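You operate a simulated robot arm through the tools that you are given. There is no shell and no other tool. Be economical: measure what you need, move in short steps, check, and stop when the job is done.

You run a simulated two-armed robot. Do the job below in one go: nothing can be reset, and whatever is moved stays where it is left.

JOB
Reconnect the battery, plus side first, so the strip lamp lights.
Fine: each clamp down on its post and its knob tight; close the red cover before the minus clamp goes on.

It is judged by the outcome, as a careful person would: the job done as asked, and still so three seconds after it is handed in. It fails if anything else is knocked over, pushed out of place, dropped, spilled or broken. Lids that push on must go on centred and level and be pressed home; caps that screw on are set level and turned clockwise until they are tight.

ROBOT AND FRAMES
Two 7-joint arms with fingered hands on one trunk, on a base that drives. Base frame: it is fixed to the floor where the robot stands at the start and does not move with it; the origin is under the middle of the robot, x ahead of it, y to its left, z up. Lengths are in m, angles in degrees, forces in N, time in s.
The left shoulder is at the start at [0.056, 0.158, 1.143], the right one opposite. With the tool pointing down near the work surface each hand reaches from about 0.1 to 0.82 m from the robot's upright axis, wherever it stands, measured 20 degrees to its own side. Places, roughly: battery [0.6, 0.1, 0.6]; black battery knob [0.6, 0.1, 0.8]; minus clamp [0.6, 0.1, 0.8]; plus clamp [0.6, 0, 0.8]; red battery knob [0.6, 0, 0.8]; red cover [0.6, -0.1, 0.8]; strip lamp [0.7, -0.5, 0.7]. Payload 4 kg a hand.
The TCP of each hand is the grasp point between the finger pads, 0.03 m short of the fingertips. In the tool frame z runs along the fingers and y along their closing line. Largest opening 0.104 m; the body of the gripper starts 0.035 m behind the TCP. The gripper is a hand of 4 fingers: y runs from the thumb to the fingers, the wrist lies at [-0.015, -0.104, -0.178] in the tool frame, and closing takes about 1.5 s.
Orientation is told as [roll, pitch, yaw] about the base's x, y, z axes, in that order, counted from this pose: with the fingers straight down and the wrist toward the robot, the tool's x, y and z point along [0, 1, 0], [1, 0, 0] and [0, 0, -1] of the base frame.

CONTROLS
- The arms move only by the tool send_rows. It takes "left_moves", "right_moves" or both (then of equal length, played together; a hand with none holds still); each is a list of rows, each a list of 6 numbers: the shift along the tool's x, y, z in m, then the turn, a rotation vector about the tool's x, y, z in degrees. In form: [[x, y, z, rx, ry, rz], ...]. A call has 1 to 10 rows; each row shifts and turns the commanded pose from where the row before left it, along the tool's axes as they then stand. "left_jaw" and "right_jaw" are, for a hand that has rows, the gripper command, from -1 (shut) to 1 (fully open), values between in proportion, set as the call begins (left out, the last holds). Each row takes 0.2 s and may step no farther than 0.05 m and 8.6 degrees from the row before; otherwise, or with a gripper value out of range, the whole call is refused. A pose out of reach is approached as far as the arm can. The call stops where the force on the tool passes 40 N (or 10 N more than at its start, if that is more) or the arm is blocked; 0.2 s more then pass. The fingers move at their own pace (about 0.045 m/s each) and stop on an object; they squeeze with about 29 N. The grip force told is the motor's: it shows also when the fingers shut on nothing. Time passes only in rows, and 0.2 s behind the last, so rows that do not move let the fingers close. It gives the time, the measured TCP pose, the force on the tool (base axes), the opening and the grip force at its end, in the units of the frame above (readings bear some noise), with the torque about the TCP (base axes, N m) and any sound that the robot's microphone picked up.
- Cameras (640 x 400 px; columns grow to the right, rows downward): "scene" is now at [0.1264, 0.0074, 1.3022]; the picture's right is [-0.00, -1.00, 0.00], its down [-0.69, 0.00, -0.73] and it looks along [0.73, -0.00, -0.69] (base axes); focal length 251 px, centre (320, 200). "left" rides on the left gripper at [-0.061, -0.092, -0.13] in its tool frame; the picture's right is [-0.81, -0.27, 0.52], its down [0.53, -0.71, 0.46] and it looks along [0.24, 0.64, 0.72] (tool axes); focal length 275 px, centre (320, 200). "right" rides on the right gripper at [0.061, -0.092, -0.13] in its tool frame; the picture's right is [-0.81, 0.28, -0.52], its down [-0.53, -0.71, 0.45] and it looks along [-0.24, 0.64, 0.72] (tool axes); focal length 275 px, centre (320, 200). There is no depth. A picture from a camera that has moved, and an enlarged one, comes with that camera's place and axes in the base frame and with its lens. The place of the scene camera against the robot may be out by one fixed shift of up to 0.012 m in any direction.
- capture(camera): a new picture of that camera. The clock stands still meanwhile.
- move_column(by): slides the trunk up (or, below 0, down) by that many m; the arms and the scene camera ride with it, the base frame stays. It gives what a move gives, with no picture.
- steer(legs): drives the robot by 1 to 6 legs, each [ahead, turn to the left] in m and degrees, along the robot's own axes; the way and the turn of a leg run together, so that a leg with both is an arc; at most 1.5 m and 180 degrees a leg. The arms and the cameras ride along, it lands a little off, and it stops where it bumps. It gives what a move gives.
- move_fingers(index, middle, ring, thumb_bend, thumb_turn, hand): sets how far each is bent, from 0 (flat) to 100 (curled in); at 30 the hand is open as for a grip, at 70 the pads meet at the TCP. One left out holds its place. A second passes; each finger stops where it meets its share of the squeeze, and holds until it gets a number again. A gripper value or a shape takes the hand back. It gives what a move gives, with no picture; readings hold the bend of each and the force on the fingers (four entries, about 0 where the hand has none), thumb and palm. thumb_turn goes from beside the hand (0) to across from the fingers (100), as for a grip.
- preshape(shape, hand): the hand has 4 fingers and takes this shape, open, in about a second: jaw (thumb against the fingers, like two jaws); tri (thumb and two fingers); tip (a fingertip pinch); poke (one finger out to press); point (the index stretched); flat (the hand flat); cup (the hand cupped); fist (a fist). The gripper value then closes the fingers along that shape, each until it touches; the sizes above hold for jaw. It gives what a move gives, with no picture.
- aim_head(pan, tilt): turns the head with the scene camera to pan (to the left, within 80 degrees either way) and tilt (down, from -29 to 69), counted from straight ahead of the robot. It gives what a move gives.
- inspect(camera, box): a new picture of the part [left, top, right, bottom] of that camera's present view, enlarged. The clock stands still meanwhile.
- hand_in(): hands the job in; it is judged then, once.

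Go step by step. Nothing tells you exact positions but the pictures and the camera data: compare them with the known pose of the tool, close in by small moves and look again before you grip or let go. The budget is 120 turns and 88 pictures, counting those below and the enlarged ones. Unless the task says otherwise, let go and move clear before handing in, and close with one line.

The tools are called after ">>>" as a command line: name --argument value ..., lists and objects as JSON in quotes. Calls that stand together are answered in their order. send_rows: Moves the arms, as the interface text tells. Its arguments: {"type":"object","properties":{"left_moves":{"type":"array"},"left_jaw":{"type":"number"},"right_moves":{"type":"array"},"right_jaw":{"type":"number"}},"required":[]} The other tools are called the same way: move_column (by) slides the trunk up or down; preshape (shape, hand) gives the hand a shape; move_fingers (index, middle, ring, thumb_bend, thumb_turn, hand) moves the fingers one by one; steer (legs) drives the base; aim_head (pan, tilt) turns the head that bears the scene camera; capture (camera) takes a picture; inspect (camera, box) takes an enlarged picture of a part of a camera's view; hand_in () hands the job in.

At the start:

```text
clock: 0.0
left_tool_pos: [0.5251, 0.2324, 1.0328]
left_orientation: [0.0, 0.1, -0.1]
left_force: [-0.3, 0.2, 0.4]
left_wrist_torque: [0.0, 0.0, -0.03]
left_width: 0.1037
left_grasp_force: 0.0
left_shape: jaw
left_bend: [30.0, 30.0, 30.0, 30.0, 98.0]
left_finger forces: [0.0, 0.0, 0.0, 0.0, 0.0, 0.0]
right_tool_pos: [0.4703, -0.209, 1.0593]
right_orientation: [0.0, 0.0, 0.0]
right_force: [-0.2, 1.2, 0.2]
right_wrist_torque: [0.01, 0.01, -0.01]
right_width: 0.1036
right_grasp_force: 0.1
right_shape: jaw
right_bend: [30.0, 30.0, 30.0, 30.0, 98.0]
right_finger forces: [0.0, 0.1, 0.0, 0.0, 0.0, 0.1]
trunk travel left (down, up): [-0.35, 0.157]
robot x, y, heading: [0.0015, -0.0028, -0.1]
head pan, tilt: [-0.1, 42.5]
```

scene: 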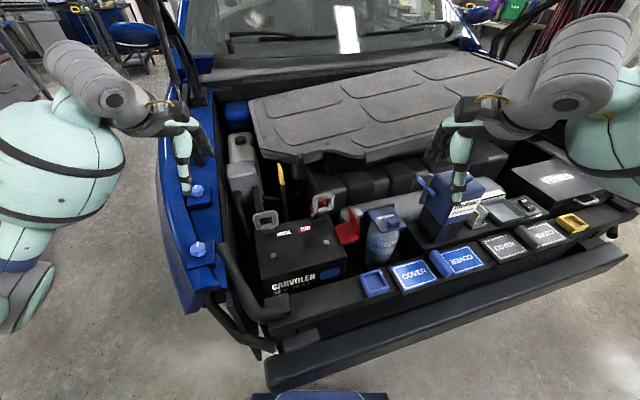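
right: 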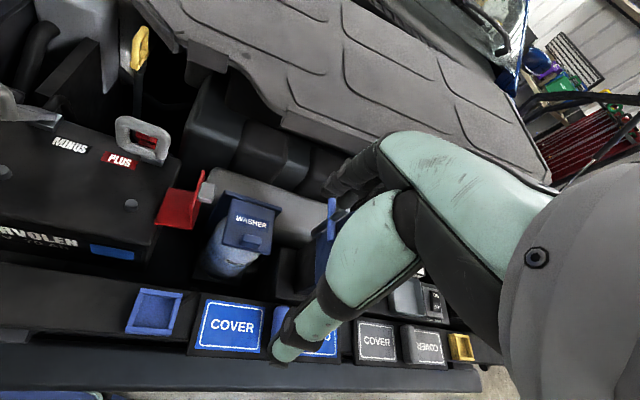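
left: 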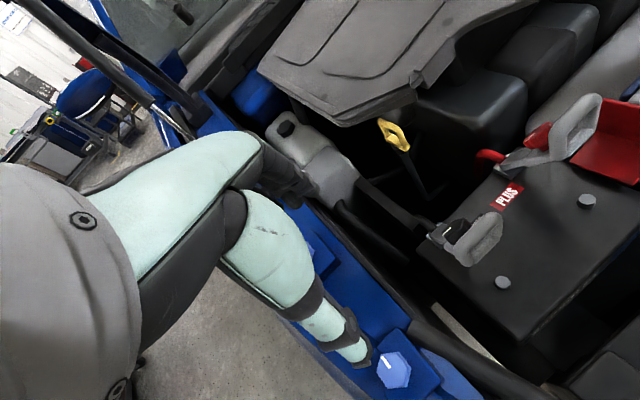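

I see an engine bay with the battery left of centre; two clamps with loop handles sit behind/above it and the red cover is open to its right. I take a closer look first.

>>> inspect --camera "scene" --box '[230, 170, 430, 300]'

>>> inspect --camera "left" --box '[380, 60, 640, 320]'

>>> inspect --camera "right" --box '[0, 60, 260, 280]'

```text
3.08 times, centred on (330, 235) of scene
camera zoom: at [0.1264, 0.0074, 1.3022], right [0.0, -1.0, 0.0], down [-0.69, 0.0, -0.73], along [0.73, 0.0, -0.69], focal length 772 px, centre (289, 92)
```

zoom: 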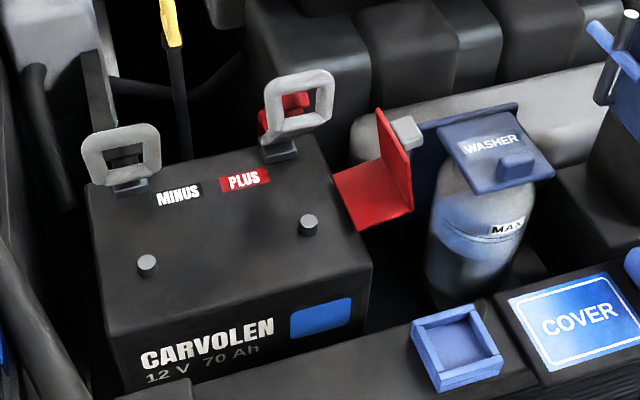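

```text
1.54 times, centred on (510, 190) of left
camera zoom: at [0.4334, 0.1723, 1.1641], right [-0.28, -0.81, -0.52], down [-0.71, 0.53, -0.45], along [0.64, 0.24, -0.73], focal length 424 px, centre (28, 215)
```

zoom: 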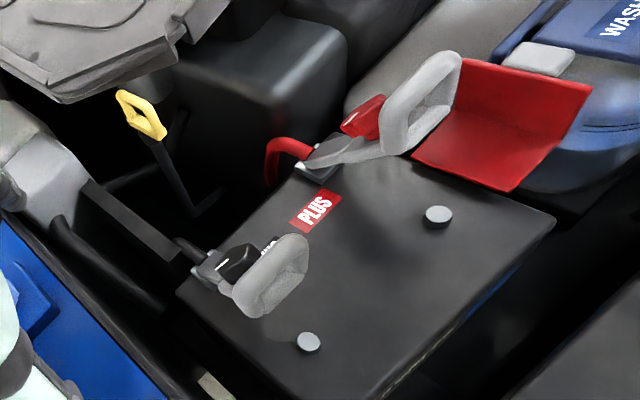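

```text
1.82 times, centred on (130, 170) of right
camera zoom: at [0.3796, -0.147, 1.1893], right [0.28, -0.81, 0.52], down [-0.71, -0.53, -0.45], along [0.64, -0.24, -0.72], focal length 500 px, centre (666, 254)
```

zoom: 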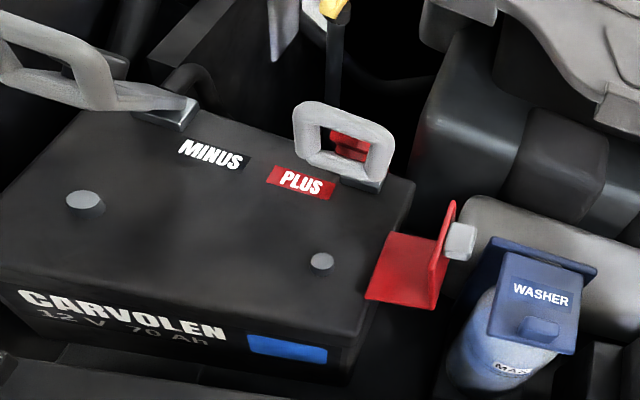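

The clamps are hinged at the battery's rear and swing toward me onto the posts; I estimate the plus post at (0.562,-0.017,0.735), its loop's top at (0.59,-0.011,0.897), and battery yaw about 17°. I bring the right hand above the plus loop and look.

>>> send_rows --right_moves '[[0.0396, 0.022, 0.012, 0, 0, 0], [0.0396, 0.022, 0.012, 0, 0, 0], [0.0396, 0.022, 0.012, 0, 0, 0], [0.0396, 0.022, 0.012, 0, 0, 0], [0.0396, 0.022, 0.012, 0, 0, 0], [0, 0, 0, 0, 0, -8.5], [0, 0, 0, 0, 0, -8.5], [0, 0, 0, 0, 0, 0]]'

>>> capture --camera "right"

>>> inspect --camera "scene" --box '[230, 140, 430, 270]'

>>> inspect --camera "left" --box '[380, 0, 640, 260]'

```text
clock: 1.8
left_tool_pos: [0.5135, 0.2346, 1.0395]
left_orientation: [0.1, -0.6, 0.1]
left_force: [-0.5, -0.7, -0.1]
left_wrist_torque: [-0.02, 0.01, 0.0]
left_width: 0.104
left_grasp_force: 0.1
left_shape: jaw
left_bend: [30.0, 30.0, 30.0, 30.0, 98.0]
left_finger forces: [0.0, 0.0, 0.0, 0.1, 0.0, 0.0]
right_tool_pos: [0.5696, -0.0103, 1.0073]
right_orientation: [-0.2, -0.8, 17.1]
right_force: [-0.4, -0.6, 0.6]
right_wrist_torque: [0.0, 0.01, 0.01]
right_width: 0.1041
right_grasp_force: 0.2
right_shape: jaw
right_bend: [30.0, 30.0, 30.0, 30.0, 98.0]
right_finger forces: [0.1, 0.0, 0.1, 0.1, 0.1, 0.1]
trunk travel left (down, up): [-0.35, 0.157]
robot x, y, heading: [-0.0017, 0.0022, 0.1]
head pan, tilt: [-0.1, 42.5]
```

```text
81 pictures are left
camera right: at [0.4635, 0.0213, 1.1368], right [0.49, -0.69, 0.52], down [-0.52, -0.72, -0.46], along [0.7, -0.04, -0.72], focal length 275 px, centre (320, 200)
```

right: 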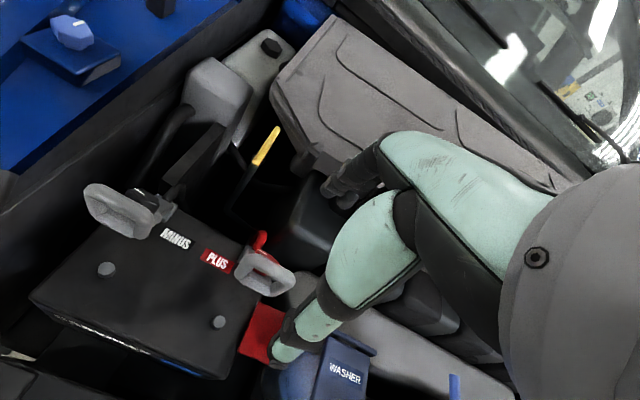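

```text
3.08 times, centred on (330, 205) of scene
camera zoom: at [0.1266, 0.0077, 1.3022], right [0.0, -1.0, 0.0], down [-0.69, 0.0, -0.73], along [0.73, 0.0, -0.69], focal length 772 px, centre (289, 185)
```

zoom: 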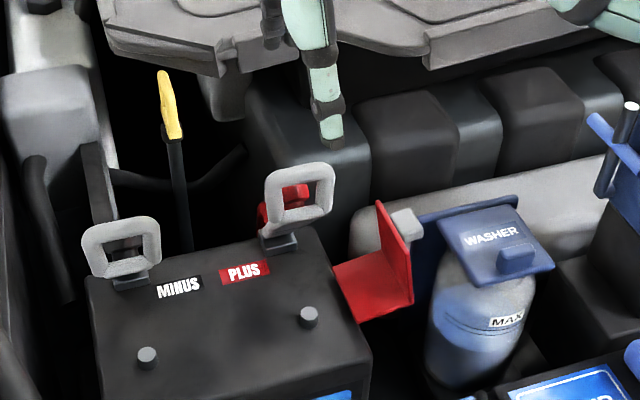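

```text
1.54 times, centred on (510, 130) of left
camera zoom: at [0.4195, 0.1726, 1.1691], right [-0.27, -0.81, -0.52], down [-0.71, 0.53, -0.46], along [0.65, 0.24, -0.72], focal length 424 px, centre (28, 308)
```

zoom: 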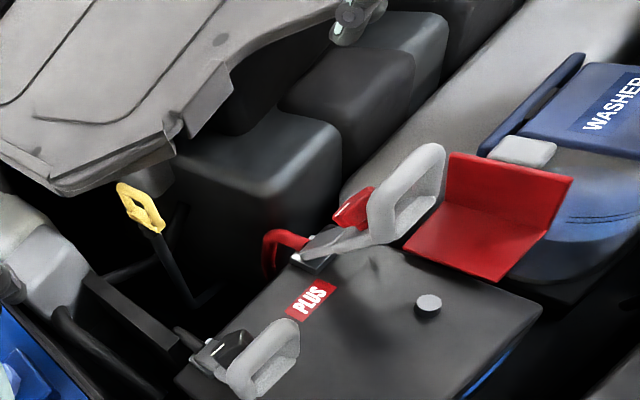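

The loop's top bar lies nearly under the hand. I lower so that it enters between thumb and fingers, then look.

>>> send_rows --right_moves '[[0, 0.012, 0.02, 0, 0, 0], [0, 0.008, 0.02, 0, 0, 0], [0, 0, 0.02, 0, 0, 0], [0, 0, 0.01, 0, 0, 0], [0, 0, 0.0, 0, 0, 0]]'

>>> capture --camera "right"

>>> inspect --camera "scene" --box '[230, 140, 430, 270]'

>>> inspect --camera "left" --box '[440, 0, 640, 200]'

```text
clock: 3.0
left_tool_pos: [0.5117, 0.2326, 1.0397]
left_orientation: [0.1, -0.7, 0.0]
left_force: [-0.2, -0.3, -0.6]
left_wrist_torque: [-0.01, 0.02, -0.03]
left_width: 0.1038
left_grasp_force: 0.1
left_shape: jaw
left_bend: [30.0, 30.0, 30.0, 30.0, 98.0]
left_finger forces: [0.1, 0.0, 0.0, 0.0, 0.0, 0.0]
right_tool_pos: [0.5882, -0.0061, 0.9378]
right_orientation: [-0.1, -0.7, 17.0]
right_force: [0.2, -0.1, 0.0]
right_wrist_torque: [0.02, -0.01, 0.0]
right_width: 0.1041
right_grasp_force: 0.1
right_shape: jaw
right_bend: [30.0, 30.0, 30.0, 30.0, 98.0]
right_finger forces: [0.0, 0.0, 0.0, 0.0, 0.0, 0.0]
trunk travel left (down, up): [-0.35, 0.157]
robot x, y, heading: [0.0021, 0.0006, -0.3]
head pan, tilt: [-0.1, 42.5]
```

```text
78 pictures are left
camera right: at [0.4818, 0.0262, 1.0662], right [0.49, -0.69, 0.52], down [-0.52, -0.72, -0.46], along [0.7, -0.05, -0.72], focal length 275 px, centre (320, 200)
```

right: 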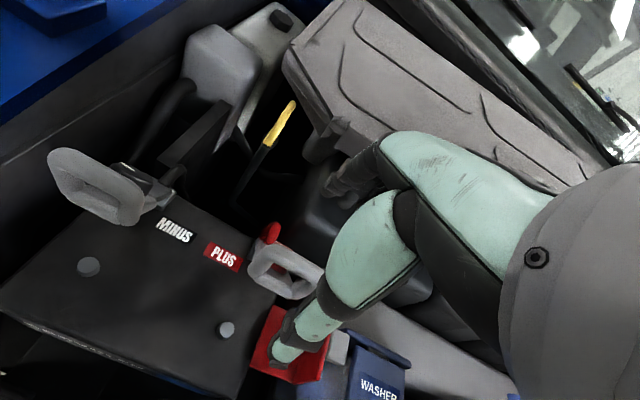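

```text
3.08 times, centred on (330, 205) of scene
camera zoom: at [0.1263, 0.0073, 1.3022], right [0.0, -1.0, 0.0], down [-0.69, 0.0, -0.73], along [0.73, 0.0, -0.69], focal length 772 px, centre (289, 185)
```

zoom: 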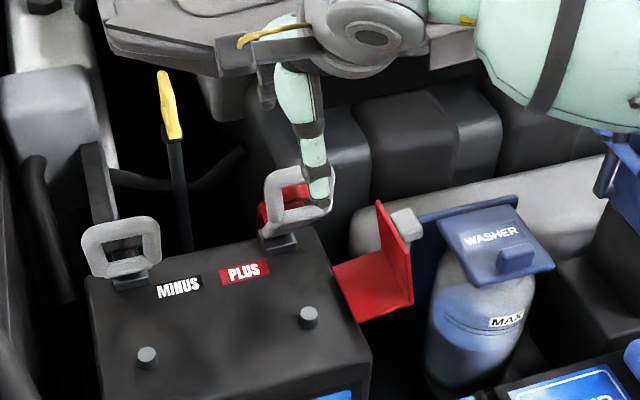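

```text
2.00 times, centred on (540, 100) of left
camera zoom: at [0.4191, 0.1723, 1.1693], right [-0.27, -0.81, -0.52], down [-0.71, 0.53, -0.46], along [0.65, 0.25, -0.72], focal length 551 px, centre (-120, 400)
```

zoom: 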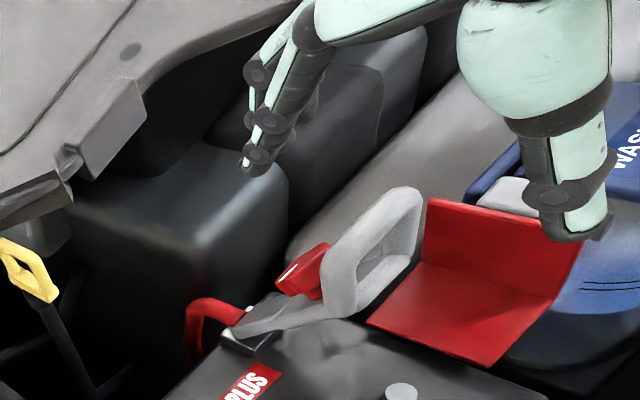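

The loop's bar sits between thumb and fingers, a little below the TCP. I lower 3.5 cm and close partway to cage it.

>>> send_rows --right_moves '[[0.004, 0, 0.018, 0, 0, 0], [0, 0, 0.017, 0, 0, 0], [0, 0, 0, 0, 0, 0]]'

>>> send_rows --right_moves '[[0, 0, 0, 0, 0, 0], [0, 0, 0, 0, 0, 0], [0, 0, 0, 0, 0, 0], [0, 0, 0, 0, 0, 0]]' --right_jaw -0.4

>>> inspect --camera "left" --box '[440, 0, 640, 200]'

>>> capture --camera "right"

```text
clock: 3.8
left_tool_pos: [0.5119, 0.2341, 1.0397]
left_orientation: [0.1, -0.6, 0.1]
left_force: [0.3, 0.7, -0.3]
left_wrist_torque: [0.03, 0.01, -0.02]
left_width: 0.1039
left_grasp_force: 0.1
left_shape: jaw
left_bend: [30.0, 30.0, 30.0, 30.0, 98.0]
left_finger forces: [0.0, 0.0, 0.1, 0.0, 0.0, 0.0]
right_tool_pos: [0.5867, -0.0011, 0.9024]
right_orientation: [-0.3, -0.7, 17.0]
right_force: [0.8, 0.1, -0.4]
right_wrist_torque: [-0.01, -0.01, 0.0]
right_width: 0.1039
right_grasp_force: 0.2
right_shape: jaw
right_bend: [30.0, 30.0, 30.0, 30.0, 98.0]
right_finger forces: [0.0, 0.0, 0.0, 0.1, 0.0, 0.0]
trunk travel left (down, up): [-0.35, 0.157]
robot x, y, heading: [0.0006, -0.0028, -0.1]
head pan, tilt: [-0.1, 42.5]
```

```text
clock: 4.8
left_tool_pos: [0.5118, 0.2328, 1.0395]
left_orientation: [0.0, -0.5, 0.1]
left_force: [-0.1, 0.0, 0.9]
left_wrist_torque: [-0.04, 0.0, 0.04]
left_width: 0.104
left_grasp_force: 0.1
left_shape: jaw
left_bend: [30.0, 30.0, 30.0, 30.0, 98.0]
left_finger forces: [0.0, 0.1, 0.1, 0.0, 0.0, 0.0]
right_tool_pos: [0.585, -0.0013, 0.9025]
right_orientation: [-0.2, -0.7, 17.1]
right_force: [0.4, 0.2, -0.8]
right_wrist_torque: [0.0, -0.01, 0.01]
right_width: 0.0315
right_grasp_force: 0.1
right_shape: jaw
right_bend: [74.0, 53.0, 51.0, 74.0, 100.0]
right_finger forces: [0.2, 0.2, 0.1, 0.0, 0.0, 0.1]
trunk travel left (down, up): [-0.35, 0.157]
robot x, y, heading: [0.0005, -0.0017, 0.0]
head pan, tilt: [-0.1, 42.5]
```

```text
2.00 times, centred on (540, 100) of left
camera zoom: at [0.4194, 0.1724, 1.1691], right [-0.27, -0.81, -0.52], down [-0.71, 0.53, -0.46], along [0.65, 0.25, -0.72], focal length 551 px, centre (-120, 400)
```

zoom: 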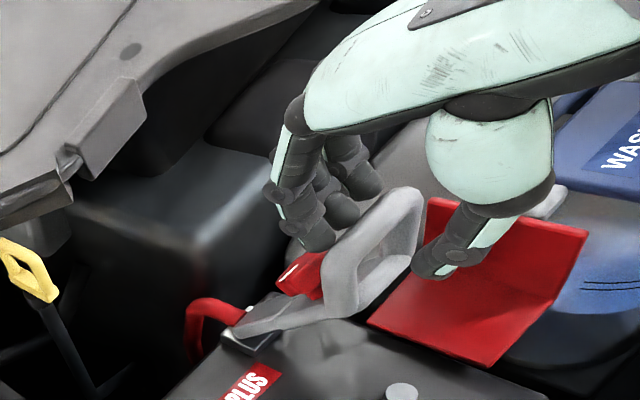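

```text
74 pictures are left
camera right: at [0.4797, 0.0308, 1.0306], right [0.49, -0.69, 0.52], down [-0.52, -0.72, -0.46], along [0.7, -0.05, -0.72], focal length 275 px, centre (320, 200)
```

right: 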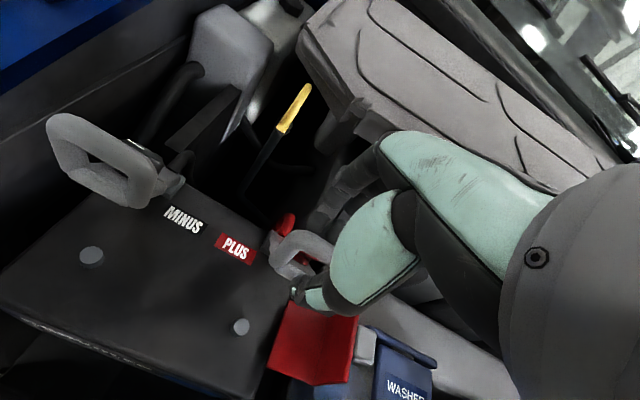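

The bar is caged with fingers behind it. I pull it toward the robot and down along the hinge arc, first half.

>>> send_rows --right_moves '[[0, -0.0145, 0.007, 0, 0, 0], [0, -0.014, 0.008, 0, 0, 0], [0, -0.013, 0.0095, 0, 0, 0], [0, -0.0125, 0.0105, 0, 0, 0], [0, 0, 0, 0, 0, 0]]'

>>> inspect --camera "left" --box '[400, 0, 640, 240]'

```text
clock: 6.0
left_tool_pos: [0.5121, 0.2324, 1.0389]
left_orientation: [0.1, -0.6, 0.1]
left_force: [-0.5, 0.0, 0.2]
left_wrist_torque: [0.0, 0.01, 0.0]
left_width: 0.1043
left_grasp_force: 0.0
left_shape: jaw
left_bend: [30.0, 30.0, 30.0, 30.0, 98.0]
left_finger forces: [0.0, 0.0, 0.0, 0.0, 0.0, 0.1]
right_tool_pos: [0.5364, -0.0182, 0.8638]
right_orientation: [-0.2, -0.7, 17.0]
right_force: [-0.2, -0.4, 0.6]
right_wrist_torque: [0.02, 0.0, -0.03]
right_width: 0.0316
right_grasp_force: 0.0
right_shape: jaw
right_bend: [74.0, 53.0, 51.0, 74.0, 100.0]
right_finger forces: [0.1, 0.1, 0.0, 0.0, 0.0, 0.0]
trunk travel left (down, up): [-0.35, 0.157]
robot x, y, heading: [-0.0004, 0.0009, -0.1]
head pan, tilt: [-0.1, 42.5]
```

```text
1.67 times, centred on (520, 120) of left
camera zoom: at [0.4195, 0.1725, 1.1691], right [-0.27, -0.81, -0.52], down [-0.71, 0.53, -0.46], along [0.65, 0.25, -0.72], focal length 459 px, centre (-13, 333)
```

zoom: 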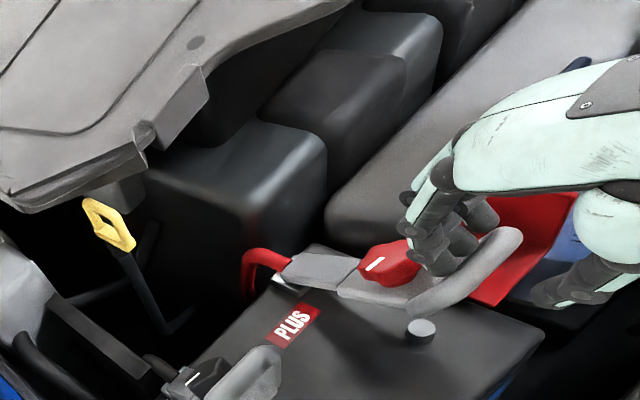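

The clamp is folding down nicely. I continue a bit further along the arc.

>>> send_rows --right_moves '[[0, -0.011, 0.012, 0, 0, 0], [0, -0.009, 0.012, 0, 0, 0], [0, -0.008, 0.013, 0, 0, 0], [0, 0, 0, 0, 0, 0]]'

>>> inspect --camera "left" --box '[400, 0, 640, 240]'

>>> capture --camera "right"

```text
clock: 7.0
left_tool_pos: [0.5126, 0.233, 1.0393]
left_orientation: [0.1, -0.7, 0.1]
left_force: [-0.4, -0.2, 0.4]
left_wrist_torque: [-0.02, 0.01, 0.03]
left_width: 0.1039
left_grasp_force: 0.0
left_shape: jaw
left_bend: [30.0, 30.0, 30.0, 30.0, 98.0]
left_finger forces: [0.0, 0.1, 0.1, 0.0, 0.0, 0.0]
right_tool_pos: [0.5082, -0.0258, 0.8285]
right_orientation: [-0.1, -0.6, 17.0]
right_force: [0.0, 0.5, -0.1]
right_wrist_torque: [0.01, 0.0, 0.0]
right_width: 0.0313
right_grasp_force: 0.0
right_shape: jaw
right_bend: [74.0, 53.0, 51.0, 74.0, 100.0]
right_finger forces: [0.0, 0.0, 0.1, 0.1, 0.0, 0.1]
trunk travel left (down, up): [-0.35, 0.157]
robot x, y, heading: [0.0002, -0.0007, 0.3]
head pan, tilt: [-0.1, 42.5]
```

```text
1.67 times, centred on (520, 120) of left
camera zoom: at [0.4193, 0.1725, 1.1691], right [-0.27, -0.81, -0.52], down [-0.71, 0.53, -0.46], along [0.65, 0.25, -0.72], focal length 459 px, centre (-13, 333)
```

zoom: 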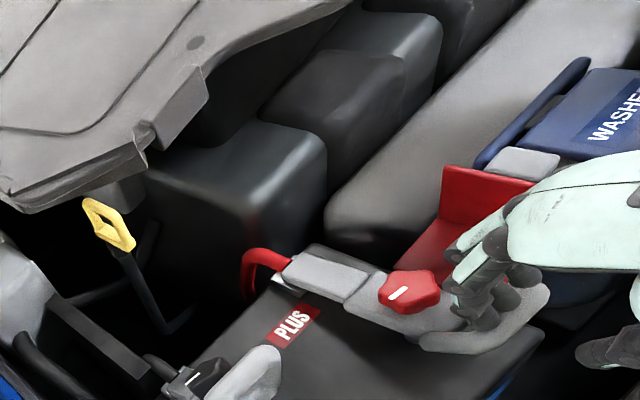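

```text
71 pictures are left
camera right: at [0.4024, 0.0065, 0.9564], right [0.49, -0.69, 0.52], down [-0.52, -0.72, -0.46], along [0.7, -0.05, -0.72], focal length 275 px, centre (320, 200)
```

right: 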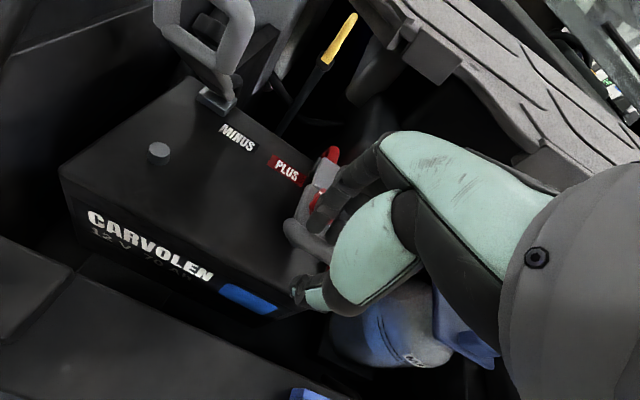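

The clamp is nearly down. I lift the hand straight out and check where it rests.

>>> send_rows --right_moves '[[0, 0, -0.02, 0, 0, 0], [0, 0, -0.03, 0, 0, 0], [0, 0, -0.04, 0, 0, 0], [0, 0, -0.04, 0, 0, 0], [0, 0, 0, 0, 0, 0]]'

>>> inspect --camera "left" --box '[400, 0, 640, 240]'

>>> inspect --camera "right" --box '[100, 150, 400, 400]'

```text
clock: 8.2
left_tool_pos: [0.5124, 0.2325, 1.0393]
left_orientation: [0.1, -0.6, 0.1]
left_force: [0.1, -0.1, -0.1]
left_wrist_torque: [0.02, 0.05, -0.01]
left_width: 0.1044
left_grasp_force: 0.1
left_shape: jaw
left_bend: [30.0, 30.0, 30.0, 30.0, 98.0]
left_finger forces: [0.0, 0.1, 0.0, 0.0, 0.0, 0.0]
right_tool_pos: [0.5089, -0.0288, 0.9591]
right_orientation: [-0.2, -0.6, 17.0]
right_force: [-0.2, -0.2, -0.4]
right_wrist_torque: [-0.02, -0.01, -0.06]
right_width: 0.0314
right_grasp_force: 0.1
right_shape: jaw
right_bend: [74.0, 53.0, 51.0, 74.0, 100.0]
right_finger forces: [0.1, 0.0, 0.1, 0.0, 0.0, 0.1]
trunk travel left (down, up): [-0.35, 0.157]
robot x, y, heading: [-0.0003, 0.0019, 0.0]
head pan, tilt: [-0.1, 42.5]
```

```text
1.67 times, centred on (520, 120) of left
camera zoom: at [0.4196, 0.1722, 1.169], right [-0.27, -0.81, -0.52], down [-0.71, 0.53, -0.46], along [0.65, 0.25, -0.72], focal length 459 px, centre (-13, 333)
```

zoom: 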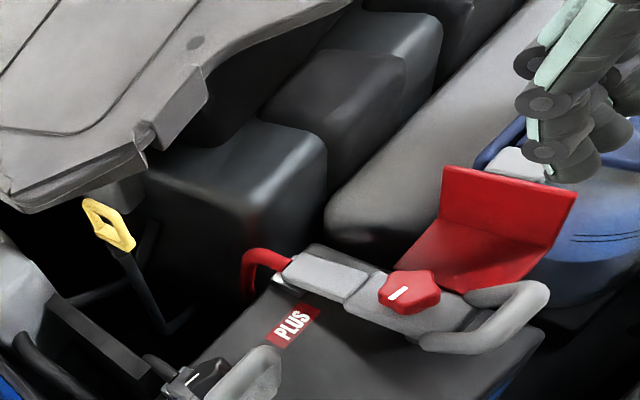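

```text
1.60 times, centred on (250, 275) of right
camera zoom: at [0.4014, 0.0044, 1.0881], right [0.49, -0.69, 0.52], down [-0.52, -0.72, -0.46], along [0.7, -0.05, -0.72], focal length 440 px, centre (432, 80)
```

zoom: 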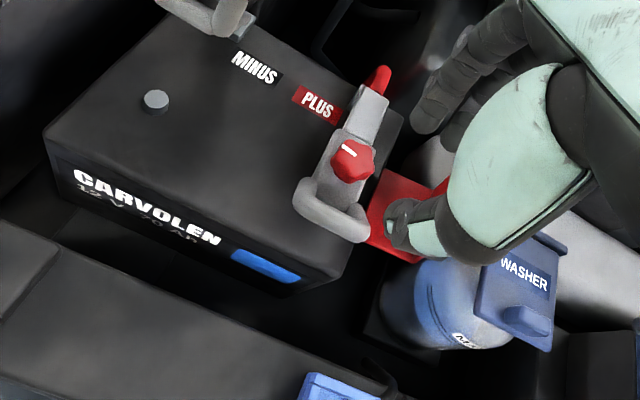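

The plus clamp lies nearly flat over its post, knob about (0.580,-0.015,0.772). I close the fingers and press down on the loop to seat it.

>>> send_rows --right_moves '[[-0.009, 0.031, 0, 0, 0, 0], [0, 0, 0.03, 0, 0, 0], [0, 0, 0.03, 0, 0, 0], [0, 0, 0.03, 0, 0, 0], [0, 0, 0.02, 0, 0, 0], [0, 0, 0.0, 0, 0, 0]]' --right_jaw -1

>>> inspect --camera "left" --box '[400, 0, 640, 240]'

```text
clock: 9.6
left_tool_pos: [0.5123, 0.2344, 1.0391]
left_orientation: [0.1, -0.6, 0.1]
left_force: [0.3, 0.5, 0.1]
left_wrist_torque: [0.0, 0.01, 0.0]
left_width: 0.1042
left_grasp_force: 0.0
left_shape: jaw
left_bend: [30.0, 30.0, 30.0, 30.0, 98.0]
left_finger forces: [0.1, 0.1, 0.0, 0.0, 0.0, 0.0]
right_tool_pos: [0.5427, -0.0231, 0.8525]
right_orientation: [-0.2, -0.8, 17.0]
right_force: [0.1, 0.3, 0.6]
right_wrist_torque: [-0.01, -0.01, 0.01]
right_width: 0.0
right_grasp_force: 28.7
right_shape: jaw
right_bend: [70.0, 70.0, 70.0, 47.0, 100.0]
right_finger forces: [0.0, 0.0, 0.0, 0.0, 0.0, 0.1]
trunk travel left (down, up): [-0.35, 0.157]
robot x, y, heading: [0.0022, -0.0025, 0.1]
head pan, tilt: [-0.1, 42.5]
```

```text
1.67 times, centred on (520, 120) of left
camera zoom: at [0.4192, 0.1724, 1.1692], right [-0.27, -0.81, -0.52], down [-0.71, 0.53, -0.46], along [0.65, 0.25, -0.72], focal length 459 px, centre (-13, 333)
```

zoom: 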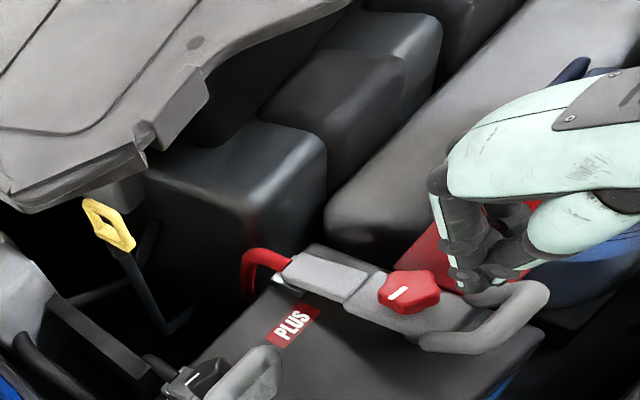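

Fingers are closed and above the loop. I press down in small steps.

>>> send_rows --right_moves '[[0, 0, 0.015, 0, 0, 0], [0, 0, 0.01, 0, 0, 0], [0, 0, 0.008, 0, 0, 0], [0, 0, 0.006, 0, 0, 0], [0, 0, 0.005, 0, 0, 0], [0, 0, 0.005, 0, 0, 0], [0, 0, 0.005, 0, 0, 0], [0, 0, 0.005, 0, 0, 0]]'

>>> inspect --camera "left" --box '[400, 0, 640, 240]'

```text
clock: 11.4
left_tool_pos: [0.513, 0.2337, 1.0393]
left_orientation: [0.1, -0.6, 0.1]
left_force: [0.0, 0.4, 0.9]
left_wrist_torque: [0.04, 0.0, -0.02]
left_width: 0.1039
left_grasp_force: 0.1
left_shape: jaw
left_bend: [30.0, 30.0, 30.0, 30.0, 98.0]
left_finger forces: [0.0, 0.0, 0.1, 0.0, 0.0, 0.1]
right_tool_pos: [0.543, -0.0259, 0.7912]
right_orientation: [-0.2, -0.7, 16.9]
right_force: [-0.2, 0.0, -0.2]
right_wrist_torque: [0.0, 0.03, -0.01]
right_width: 0.0
right_grasp_force: 28.4
right_shape: jaw
right_bend: [70.0, 70.0, 70.0, 47.0, 100.0]
right_finger forces: [0.1, 0.0, 0.0, 0.0, 0.0, 0.1]
trunk travel left (down, up): [-0.35, 0.157]
robot x, y, heading: [-0.0007, -0.0018, -0.1]
head pan, tilt: [-0.1, 42.5]
```

```text
1.67 times, centred on (520, 120) of left
camera zoom: at [0.4193, 0.1723, 1.1691], right [-0.27, -0.81, -0.52], down [-0.71, 0.53, -0.46], along [0.65, 0.25, -0.72], focal length 459 px, centre (-13, 333)
```

zoom: 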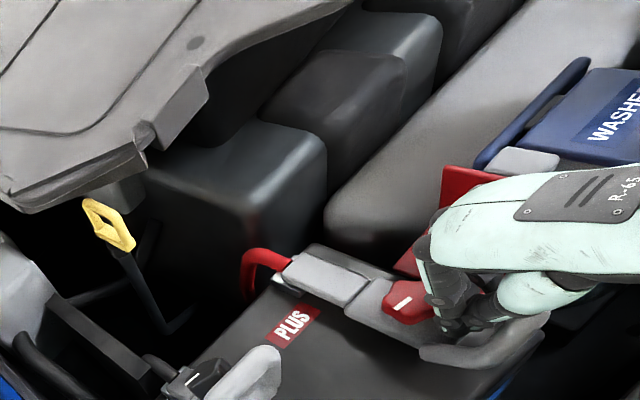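

No contact yet; I continue down gently.

>>> send_rows --right_moves '[[0, 0, 0.005, 0, 0, 0], [0, 0, 0.005, 0, 0, 0], [0, 0, 0.005, 0, 0, 0], [0, 0, 0.004, 0, 0, 0]]'

>>> capture --camera "right"

```text
clock: 12.4
left_tool_pos: [0.5088, 0.2314, 1.0422]
left_orientation: [0.1, -0.9, 0.0]
left_force: [-0.4, 0.4, -0.5]
left_wrist_torque: [0.0, 0.02, 0.03]
left_width: 0.1038
left_grasp_force: 0.1
left_shape: jaw
left_bend: [30.0, 30.0, 30.0, 30.0, 98.0]
left_finger forces: [0.0, 0.0, 0.1, 0.0, 0.1, 0.0]
right_tool_pos: [0.5421, -0.0254, 0.7756]
right_orientation: [-0.1, -1.3, 17.0]
right_force: [-3.1, -8.7, 33.0]
right_wrist_torque: [-0.16, -0.5, -0.18]
right_width: 0.0
right_grasp_force: 28.9
right_shape: jaw
right_bend: [70.0, 70.0, 72.0, 47.0, 100.0]
right_finger forces: [0.0, 18.5, 6.9, 0.0, 0.0, 0.0]
trunk travel left (down, up): [-0.35, 0.157]
robot x, y, heading: [0.0036, 0.0006, 0.1]
head pan, tilt: [-0.1, 42.5]
```

```text
66 pictures are left
camera right: at [0.4348, 0.0066, 0.9034], right [0.49, -0.7, 0.53], down [-0.52, -0.72, -0.47], along [0.7, -0.04, -0.71], focal length 275 px, centre (320, 200)
```

right: 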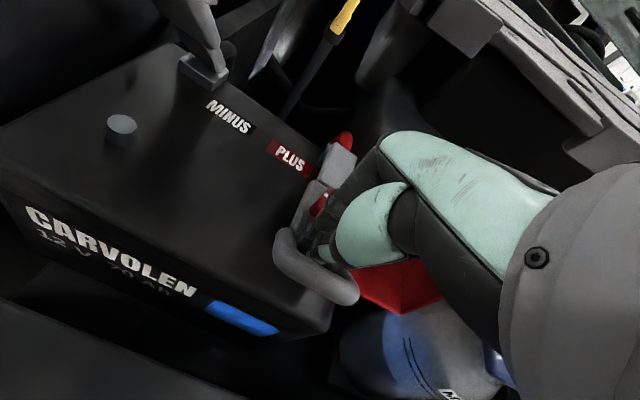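

Contact at 33 N on the clamp with no motion, so it is seated. I lift and view the knob to grip it.

>>> send_rows --right_moves '[[0, 0, -0.03, 0, 0, 0], [0, 0, -0.04, 0, 0, 0], [0, 0, -0.04, 0, 0, 0], [0, 0, 0, 0, 0, 0], [0, 0, 0, 0, 0, 0], [0, 0, 0, 0, 0, 0]]' --right_jaw 0.2

>>> inspect --camera "left" --box '[440, 60, 640, 220]'

>>> inspect --camera "right" --box '[180, 150, 400, 320]'

```text
clock: 13.8
left_tool_pos: [0.5136, 0.2341, 1.0398]
left_orientation: [0.2, -0.5, 0.1]
left_force: [0.0, 0.3, 0.5]
left_wrist_torque: [-0.01, -0.03, 0.03]
left_width: 0.1039
left_grasp_force: 0.0
left_shape: jaw
left_bend: [30.0, 30.0, 30.0, 30.0, 98.0]
left_finger forces: [0.1, 0.1, 0.1, 0.0, 0.1, 0.0]
right_tool_pos: [0.5398, -0.0271, 0.8805]
right_orientation: [-0.2, -0.6, 17.0]
right_force: [-0.1, 0.0, 0.7]
right_wrist_torque: [-0.01, -0.02, -0.02]
right_width: 0.0623
right_grasp_force: 0.0
right_shape: jaw
right_bend: [29.0, 41.0, 37.0, 65.0, 100.0]
right_finger forces: [0.1, 0.0, 0.1, 0.0, 0.0, 0.1]
trunk travel left (down, up): [-0.35, 0.157]
robot x, y, heading: [0.0015, 0.0006, 0.2]
head pan, tilt: [-0.1, 42.5]
```

```text
2.50 times, centred on (540, 140) of left
camera zoom: at [0.4196, 0.1724, 1.169], right [-0.27, -0.81, -0.52], down [-0.71, 0.53, -0.46], along [0.65, 0.25, -0.72], focal length 688 px, centre (-230, 350)
```

zoom: 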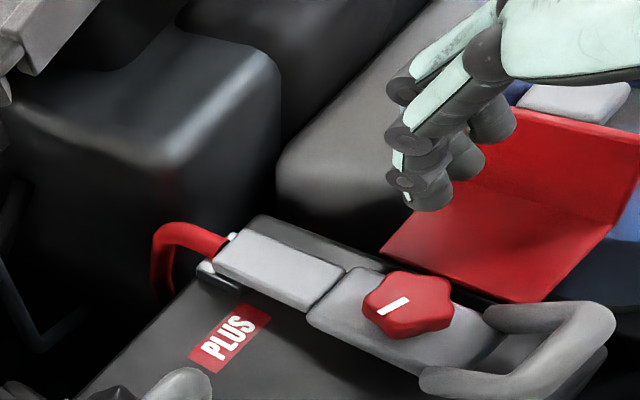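

```text
2.35 times, centred on (290, 235) of right
camera zoom: at [0.4336, 0.0058, 1.0089], right [0.49, -0.69, 0.52], down [-0.52, -0.72, -0.46], along [0.7, -0.05, -0.72], focal length 648 px, centre (391, 118)
```

zoom: 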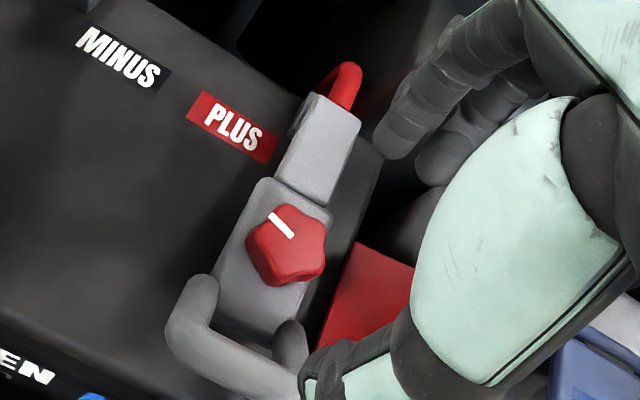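

The clamp now lies flat; knob centre about (0.578,-0.0165), top z≈0.758. I try the three-finger shape over the knob and check it before descending.

>>> preshape --shape "tri" --hand "right"

>>> send_rows --right_moves '[[-0.001, 0.02, 0, 0, 0, 0], [0, 0.0195, 0.01, 0, 0, 0], [0, 0, 0.015, 0, 0, 0], [0, 0, 0.015, 0, 0, 0], [0, 0, 0, 0, 0, 0], [0, 0, 0, 0, 0, 0]]' --right_jaw 0.2

>>> inspect --camera "left" --box '[440, 40, 640, 240]'

>>> capture --camera "right"

```text
clock: 14.7
left_tool_pos: [0.5113, 0.2337, 1.0396]
left_orientation: [0.2, -0.6, 0.1]
left_force: [0.1, 0.3, -0.7]
left_wrist_torque: [0.01, 0.03, -0.04]
left_width: 0.1039
left_grasp_force: 0.1
left_shape: jaw
left_bend: [30.0, 30.0, 30.0, 30.0, 98.0]
left_finger forces: [0.1, 0.0, 0.1, 0.0, 0.0, 0.0]
right_tool_pos: [0.5406, -0.027, 0.8812]
right_orientation: [-0.3, -0.7, 17.1]
right_force: [-0.6, 0.8, 0.4]
right_wrist_torque: [0.01, -0.02, -0.01]
right_width: 0.1041
right_grasp_force: 0.0
right_shape: tri
right_bend: [30.0, 30.0, 99.0, 30.0, 98.0]
right_finger forces: [0.0, 0.0, 0.0, 0.0, 0.1, 0.0]
trunk travel left (down, up): [-0.35, 0.157]
robot x, y, heading: [0.0027, 0.0014, -0.1]
head pan, tilt: [-0.1, 42.5]
```

```text
clock: 16.1
left_tool_pos: [0.513, 0.2342, 1.0403]
left_orientation: [0.1, -0.6, 0.1]
left_force: [0.2, 0.2, 0.3]
left_wrist_torque: [-0.01, 0.03, -0.01]
left_width: 0.1039
left_grasp_force: 0.0
left_shape: jaw
left_bend: [30.0, 30.0, 30.0, 30.0, 98.0]
left_finger forces: [0.1, 0.0, 0.0, 0.0, 0.1, 0.0]
right_tool_pos: [0.5785, -0.0172, 0.842]
right_orientation: [-0.3, -0.7, 16.9]
right_force: [0.5, 0.7, 0.1]
right_wrist_torque: [-0.02, -0.02, 0.0]
right_width: 0.0626
right_grasp_force: 0.1
right_shape: tri
right_bend: [74.0, 40.0, 99.0, 64.0, 100.0]
right_finger forces: [0.0, 0.1, 0.0, 0.0, 0.1, 0.0]
trunk travel left (down, up): [-0.35, 0.157]
robot x, y, heading: [0.0009, -0.0014, -0.3]
head pan, tilt: [-0.1, 42.5]
```

```text
2.00 times, centred on (540, 140) of left
camera zoom: at [0.4192, 0.1723, 1.1692], right [-0.27, -0.81, -0.52], down [-0.71, 0.53, -0.46], along [0.65, 0.25, -0.72], focal length 551 px, centre (-120, 320)
```

zoom: 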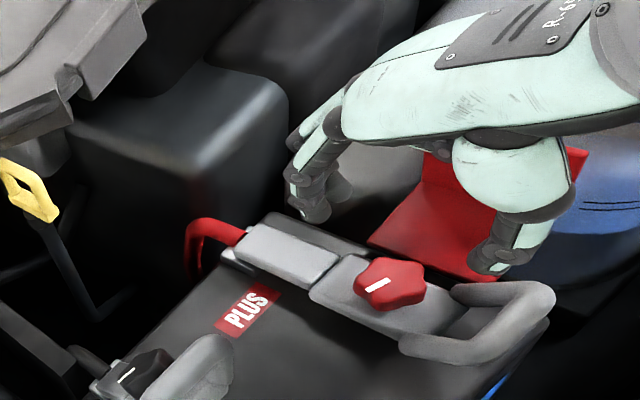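

```text
62 pictures are left
camera right: at [0.473, 0.0162, 0.9701], right [0.49, -0.69, 0.52], down [-0.52, -0.72, -0.46], along [0.7, -0.04, -0.72], focal length 275 px, centre (320, 200)
```

right: 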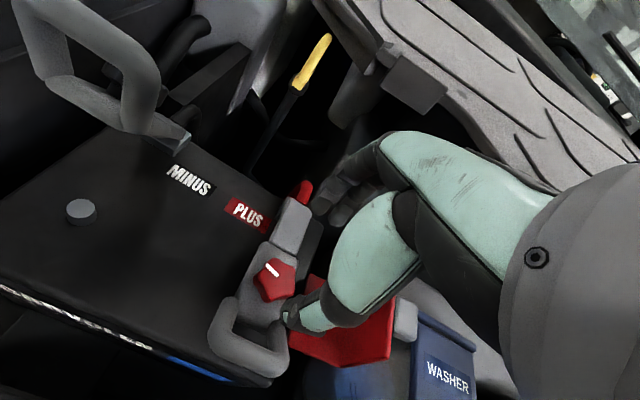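

The tri shape straddles the knob. I pre-turn the hand counter-clockwise (yaw ≈55°) for turning room, and lower most of the way.

>>> send_rows --right_moves '[[0.003, 0, 0, 0, 0, -7.6], [0, 0, 0, 0, 0, -7.6], [0, 0, 0.0, 0, 0, -7.6], [0, 0, 0.01, 0, 0, -7.6], [0, 0, 0.01, 0, 0, -7.6], [0, 0, 0.01, 0, 0, 0], [0, 0, 0, 0, 0, 0]]' --right_jaw 0.15

>>> inspect --camera "left" --box '[440, 40, 640, 240]'

>>> capture --camera "right"

```text
clock: 17.7
left_tool_pos: [0.512, 0.2338, 1.0391]
left_orientation: [0.1, -0.6, 0.2]
left_force: [0.1, -0.3, -0.4]
left_wrist_torque: [0.06, 0.05, -0.01]
left_width: 0.1041
left_grasp_force: 0.1
left_shape: jaw
left_bend: [30.0, 30.0, 30.0, 30.0, 98.0]
left_finger forces: [0.1, 0.1, 0.1, 0.0, 0.0, 0.1]
right_tool_pos: [0.5806, -0.0122, 0.8115]
right_orientation: [-0.6, -0.5, 55.0]
right_force: [-0.5, -0.4, 0.1]
right_wrist_torque: [-0.03, -0.02, 0.0]
right_width: 0.0601
right_grasp_force: 0.2
right_shape: tri
right_bend: [74.0, 41.0, 99.0, 66.0, 100.0]
right_finger forces: [0.0, 0.1, 0.0, 0.1, 0.0, 0.1]
trunk travel left (down, up): [-0.35, 0.157]
robot x, y, heading: [-0.0009, 0.0021, 0.3]
head pan, tilt: [-0.1, 42.5]
```

```text
2.00 times, centred on (540, 140) of left
camera zoom: at [0.4192, 0.1723, 1.1692], right [-0.27, -0.81, -0.52], down [-0.71, 0.53, -0.46], along [0.65, 0.25, -0.72], focal length 551 px, centre (-120, 320)
```

zoom: 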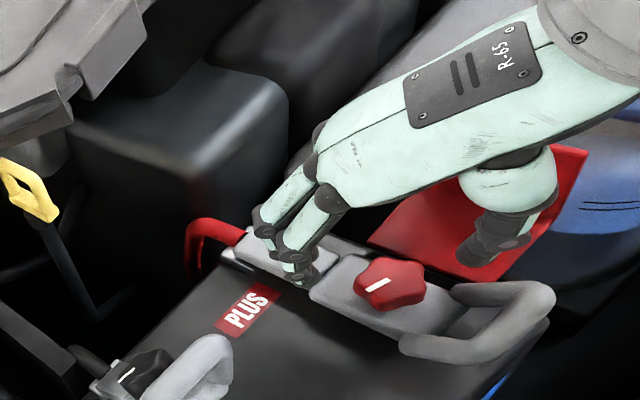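

```text
60 pictures are left
camera right: at [0.4765, -0.0514, 0.9405], right [0.82, -0.24, 0.53], down [0.03, -0.89, -0.46], along [0.58, 0.39, -0.72], focal length 275 px, centre (320, 200)
```

right: 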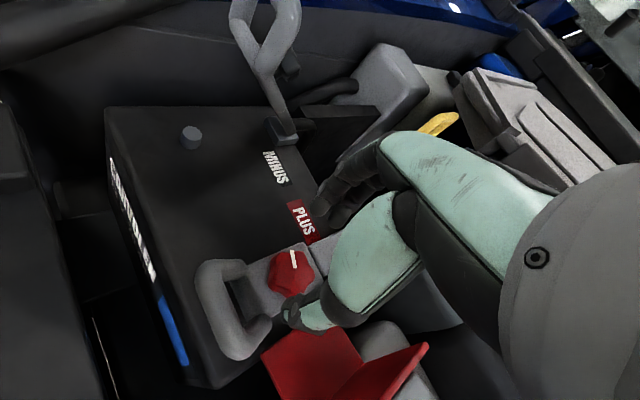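

Alignment is good. I lower to grip height and close on the knob.

>>> send_rows --right_moves '[[0, 0, 0.012, 0, 0, 0], [0, 0, 0.01, 0, 0, 0], [0, 0, 0.006, 0, 0, 0], [0, 0, 0.004, 0, 0, 0], [0, 0, 0, 0, 0, 0]]'

>>> send_rows --right_moves '[[0, 0, 0, 0, 0, 0], [0, 0, 0, 0, 0, 0], [0, 0, 0, 0, 0, 0], [0, 0, 0, 0, 0, 0], [0, 0, 0, 0, 0, 0], [0, 0, 0, 0, 0, 0]]' --right_jaw -1

>>> inspect --camera "left" --box '[440, 40, 640, 240]'

```text
clock: 18.9
left_tool_pos: [0.5124, 0.2333, 1.039]
left_orientation: [0.2, -0.5, 0.1]
left_force: [0.4, -0.5, 0.1]
left_wrist_torque: [0.0, -0.01, 0.02]
left_width: 0.1042
left_grasp_force: 0.0
left_shape: jaw
left_bend: [30.0, 30.0, 30.0, 30.0, 98.0]
left_finger forces: [0.0, 0.1, 0.0, 0.0, 0.0, 0.1]
right_tool_pos: [0.5807, -0.0101, 0.7806]
right_orientation: [-0.7, -0.6, 55.0]
right_force: [1.1, 1.6, 2.7]
right_wrist_torque: [-0.03, 0.04, -0.03]
right_width: 0.0581
right_grasp_force: 0.1
right_shape: tri
right_bend: [74.0, 41.0, 99.0, 68.0, 100.0]
right_finger forces: [0.0, 0.0, 0.0, 0.0, 3.2, 0.1]
trunk travel left (down, up): [-0.35, 0.157]
robot x, y, heading: [-0.0008, 0.0022, -0.4]
head pan, tilt: [-0.1, 42.5]
```

```text
clock: 20.3
left_tool_pos: [0.5137, 0.2333, 1.0393]
left_orientation: [0.1, -0.6, 0.1]
left_force: [1.1, -0.1, -0.2]
left_wrist_torque: [-0.04, -0.02, -0.01]
left_width: 0.104
left_grasp_force: 0.0
left_shape: jaw
left_bend: [30.0, 30.0, 30.0, 30.0, 98.0]
left_finger forces: [0.1, 0.0, 0.1, 0.0, 0.0, 0.0]
right_tool_pos: [0.5798, -0.0104, 0.7806]
right_orientation: [-0.6, -0.4, 55.0]
right_force: [2.5, 2.3, 0.0]
right_wrist_torque: [0.08, -0.05, -0.01]
right_width: 0.0283
right_grasp_force: 29.1
right_shape: tri
right_bend: [72.0, 64.0, 100.0, 72.0, 100.0]
right_finger forces: [14.1, 14.0, 0.1, 0.0, 24.8, 0.0]
trunk travel left (down, up): [-0.35, 0.157]
robot x, y, heading: [0.0, 0.0005, -0.3]
head pan, tilt: [-0.1, 42.5]
```

```text
2.00 times, centred on (540, 140) of left
camera zoom: at [0.4194, 0.1726, 1.1691], right [-0.27, -0.81, -0.52], down [-0.71, 0.53, -0.46], along [0.65, 0.24, -0.72], focal length 551 px, centre (-120, 320)
```

zoom: 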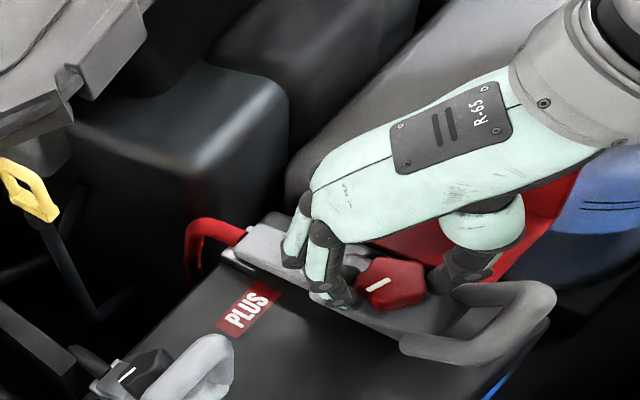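

The knob is gripped. I turn clockwise and watch the torque.

>>> send_rows --right_moves '[[0, 0, 0, 0, 0, 7], [0, 0, 0, 0, 0, 7], [0, 0, 0, 0, 0, 7], [0, 0, 0, 0, 0, 7], [0, 0, 0, 0, 0, 7], [0, 0, 0, 0, 0, 7]]'

>>> inspect --camera "left" --box '[440, 40, 640, 240]'

```text
clock: 21.7
left_tool_pos: [0.5138, 0.2339, 1.0399]
left_orientation: [0.2, -0.6, 0.1]
left_force: [-0.1, 0.0, 0.7]
left_wrist_torque: [0.0, 0.02, 0.07]
left_width: 0.1043
left_grasp_force: 0.1
left_shape: jaw
left_bend: [30.0, 30.0, 30.0, 30.0, 98.0]
left_finger forces: [0.0, 0.1, 0.0, 0.1, 0.1, 0.0]
right_tool_pos: [0.5815, -0.0112, 0.7806]
right_orientation: [-0.2, -0.7, 12.8]
right_force: [10.0, -3.1, 3.4]
right_wrist_torque: [-0.02, -0.38, 0.06]
right_width: 0.0276
right_grasp_force: 29.5
right_shape: tri
right_bend: [72.0, 63.0, 100.0, 72.0, 100.0]
right_finger forces: [13.3, 20.1, 0.1, 0.0, 23.6, 0.0]
trunk travel left (down, up): [-0.35, 0.157]
robot x, y, heading: [0.0008, -0.0012, -0.0]
head pan, tilt: [-0.1, 42.5]
```

```text
2.00 times, centred on (540, 140) of left
camera zoom: at [0.4202, 0.1722, 1.1688], right [-0.27, -0.81, -0.52], down [-0.71, 0.53, -0.46], along [0.65, 0.25, -0.72], focal length 551 px, centre (-120, 320)
```

zoom: 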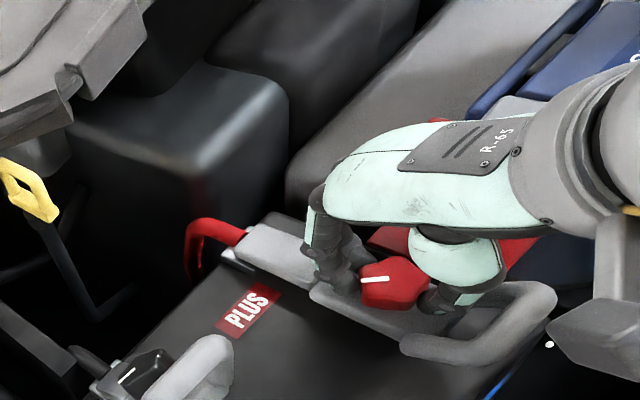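

The knob turns with the hand. I continue clockwise.

>>> send_rows --right_moves '[[0, 0, 0, 0, 0, 7], [0, 0, 0, 0, 0, 7], [0, 0, 0, 0, 0, 7], [0, 0, 0, 0, 0, 7], [0, 0, 0, 0, 0, 7], [0, 0, 0, 0, 0, 7]]'

>>> inspect --camera "left" --box '[440, 40, 640, 240]'

```text
clock: 23.1
left_tool_pos: [0.5128, 0.232, 1.0396]
left_orientation: [0.1, -0.6, 0.0]
left_force: [-0.2, 0.4, -0.4]
left_wrist_torque: [0.01, 0.01, 0.0]
left_width: 0.104
left_grasp_force: 0.0
left_shape: jaw
left_bend: [30.0, 30.0, 30.0, 30.0, 98.0]
left_finger forces: [0.1, 0.1, 0.1, 0.0, 0.0, 0.0]
right_tool_pos: [0.5813, -0.0135, 0.7808]
right_orientation: [0.3, -0.8, -29.3]
right_force: [16.1, -13.7, 7.4]
right_wrist_torque: [-0.42, -0.59, 0.15]
right_width: 0.0262
right_grasp_force: 28.9
right_shape: tri
right_bend: [72.0, 60.0, 100.0, 72.0, 100.0]
right_finger forces: [17.1, 22.4, 0.0, 0.1, 21.2, 0.0]
trunk travel left (down, up): [-0.35, 0.157]
robot x, y, heading: [0.0021, 0.0017, 0.1]
head pan, tilt: [-0.1, 42.5]
```

```text
2.00 times, centred on (540, 140) of left
camera zoom: at [0.42, 0.1711, 1.1691], right [-0.27, -0.81, -0.52], down [-0.71, 0.53, -0.46], along [0.65, 0.25, -0.72], focal length 551 px, centre (-120, 320)
```

zoom: 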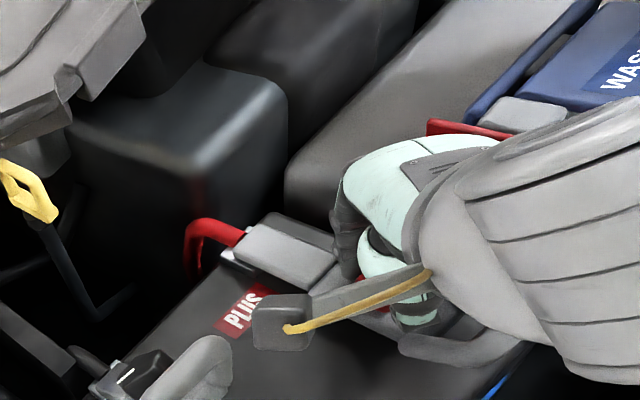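

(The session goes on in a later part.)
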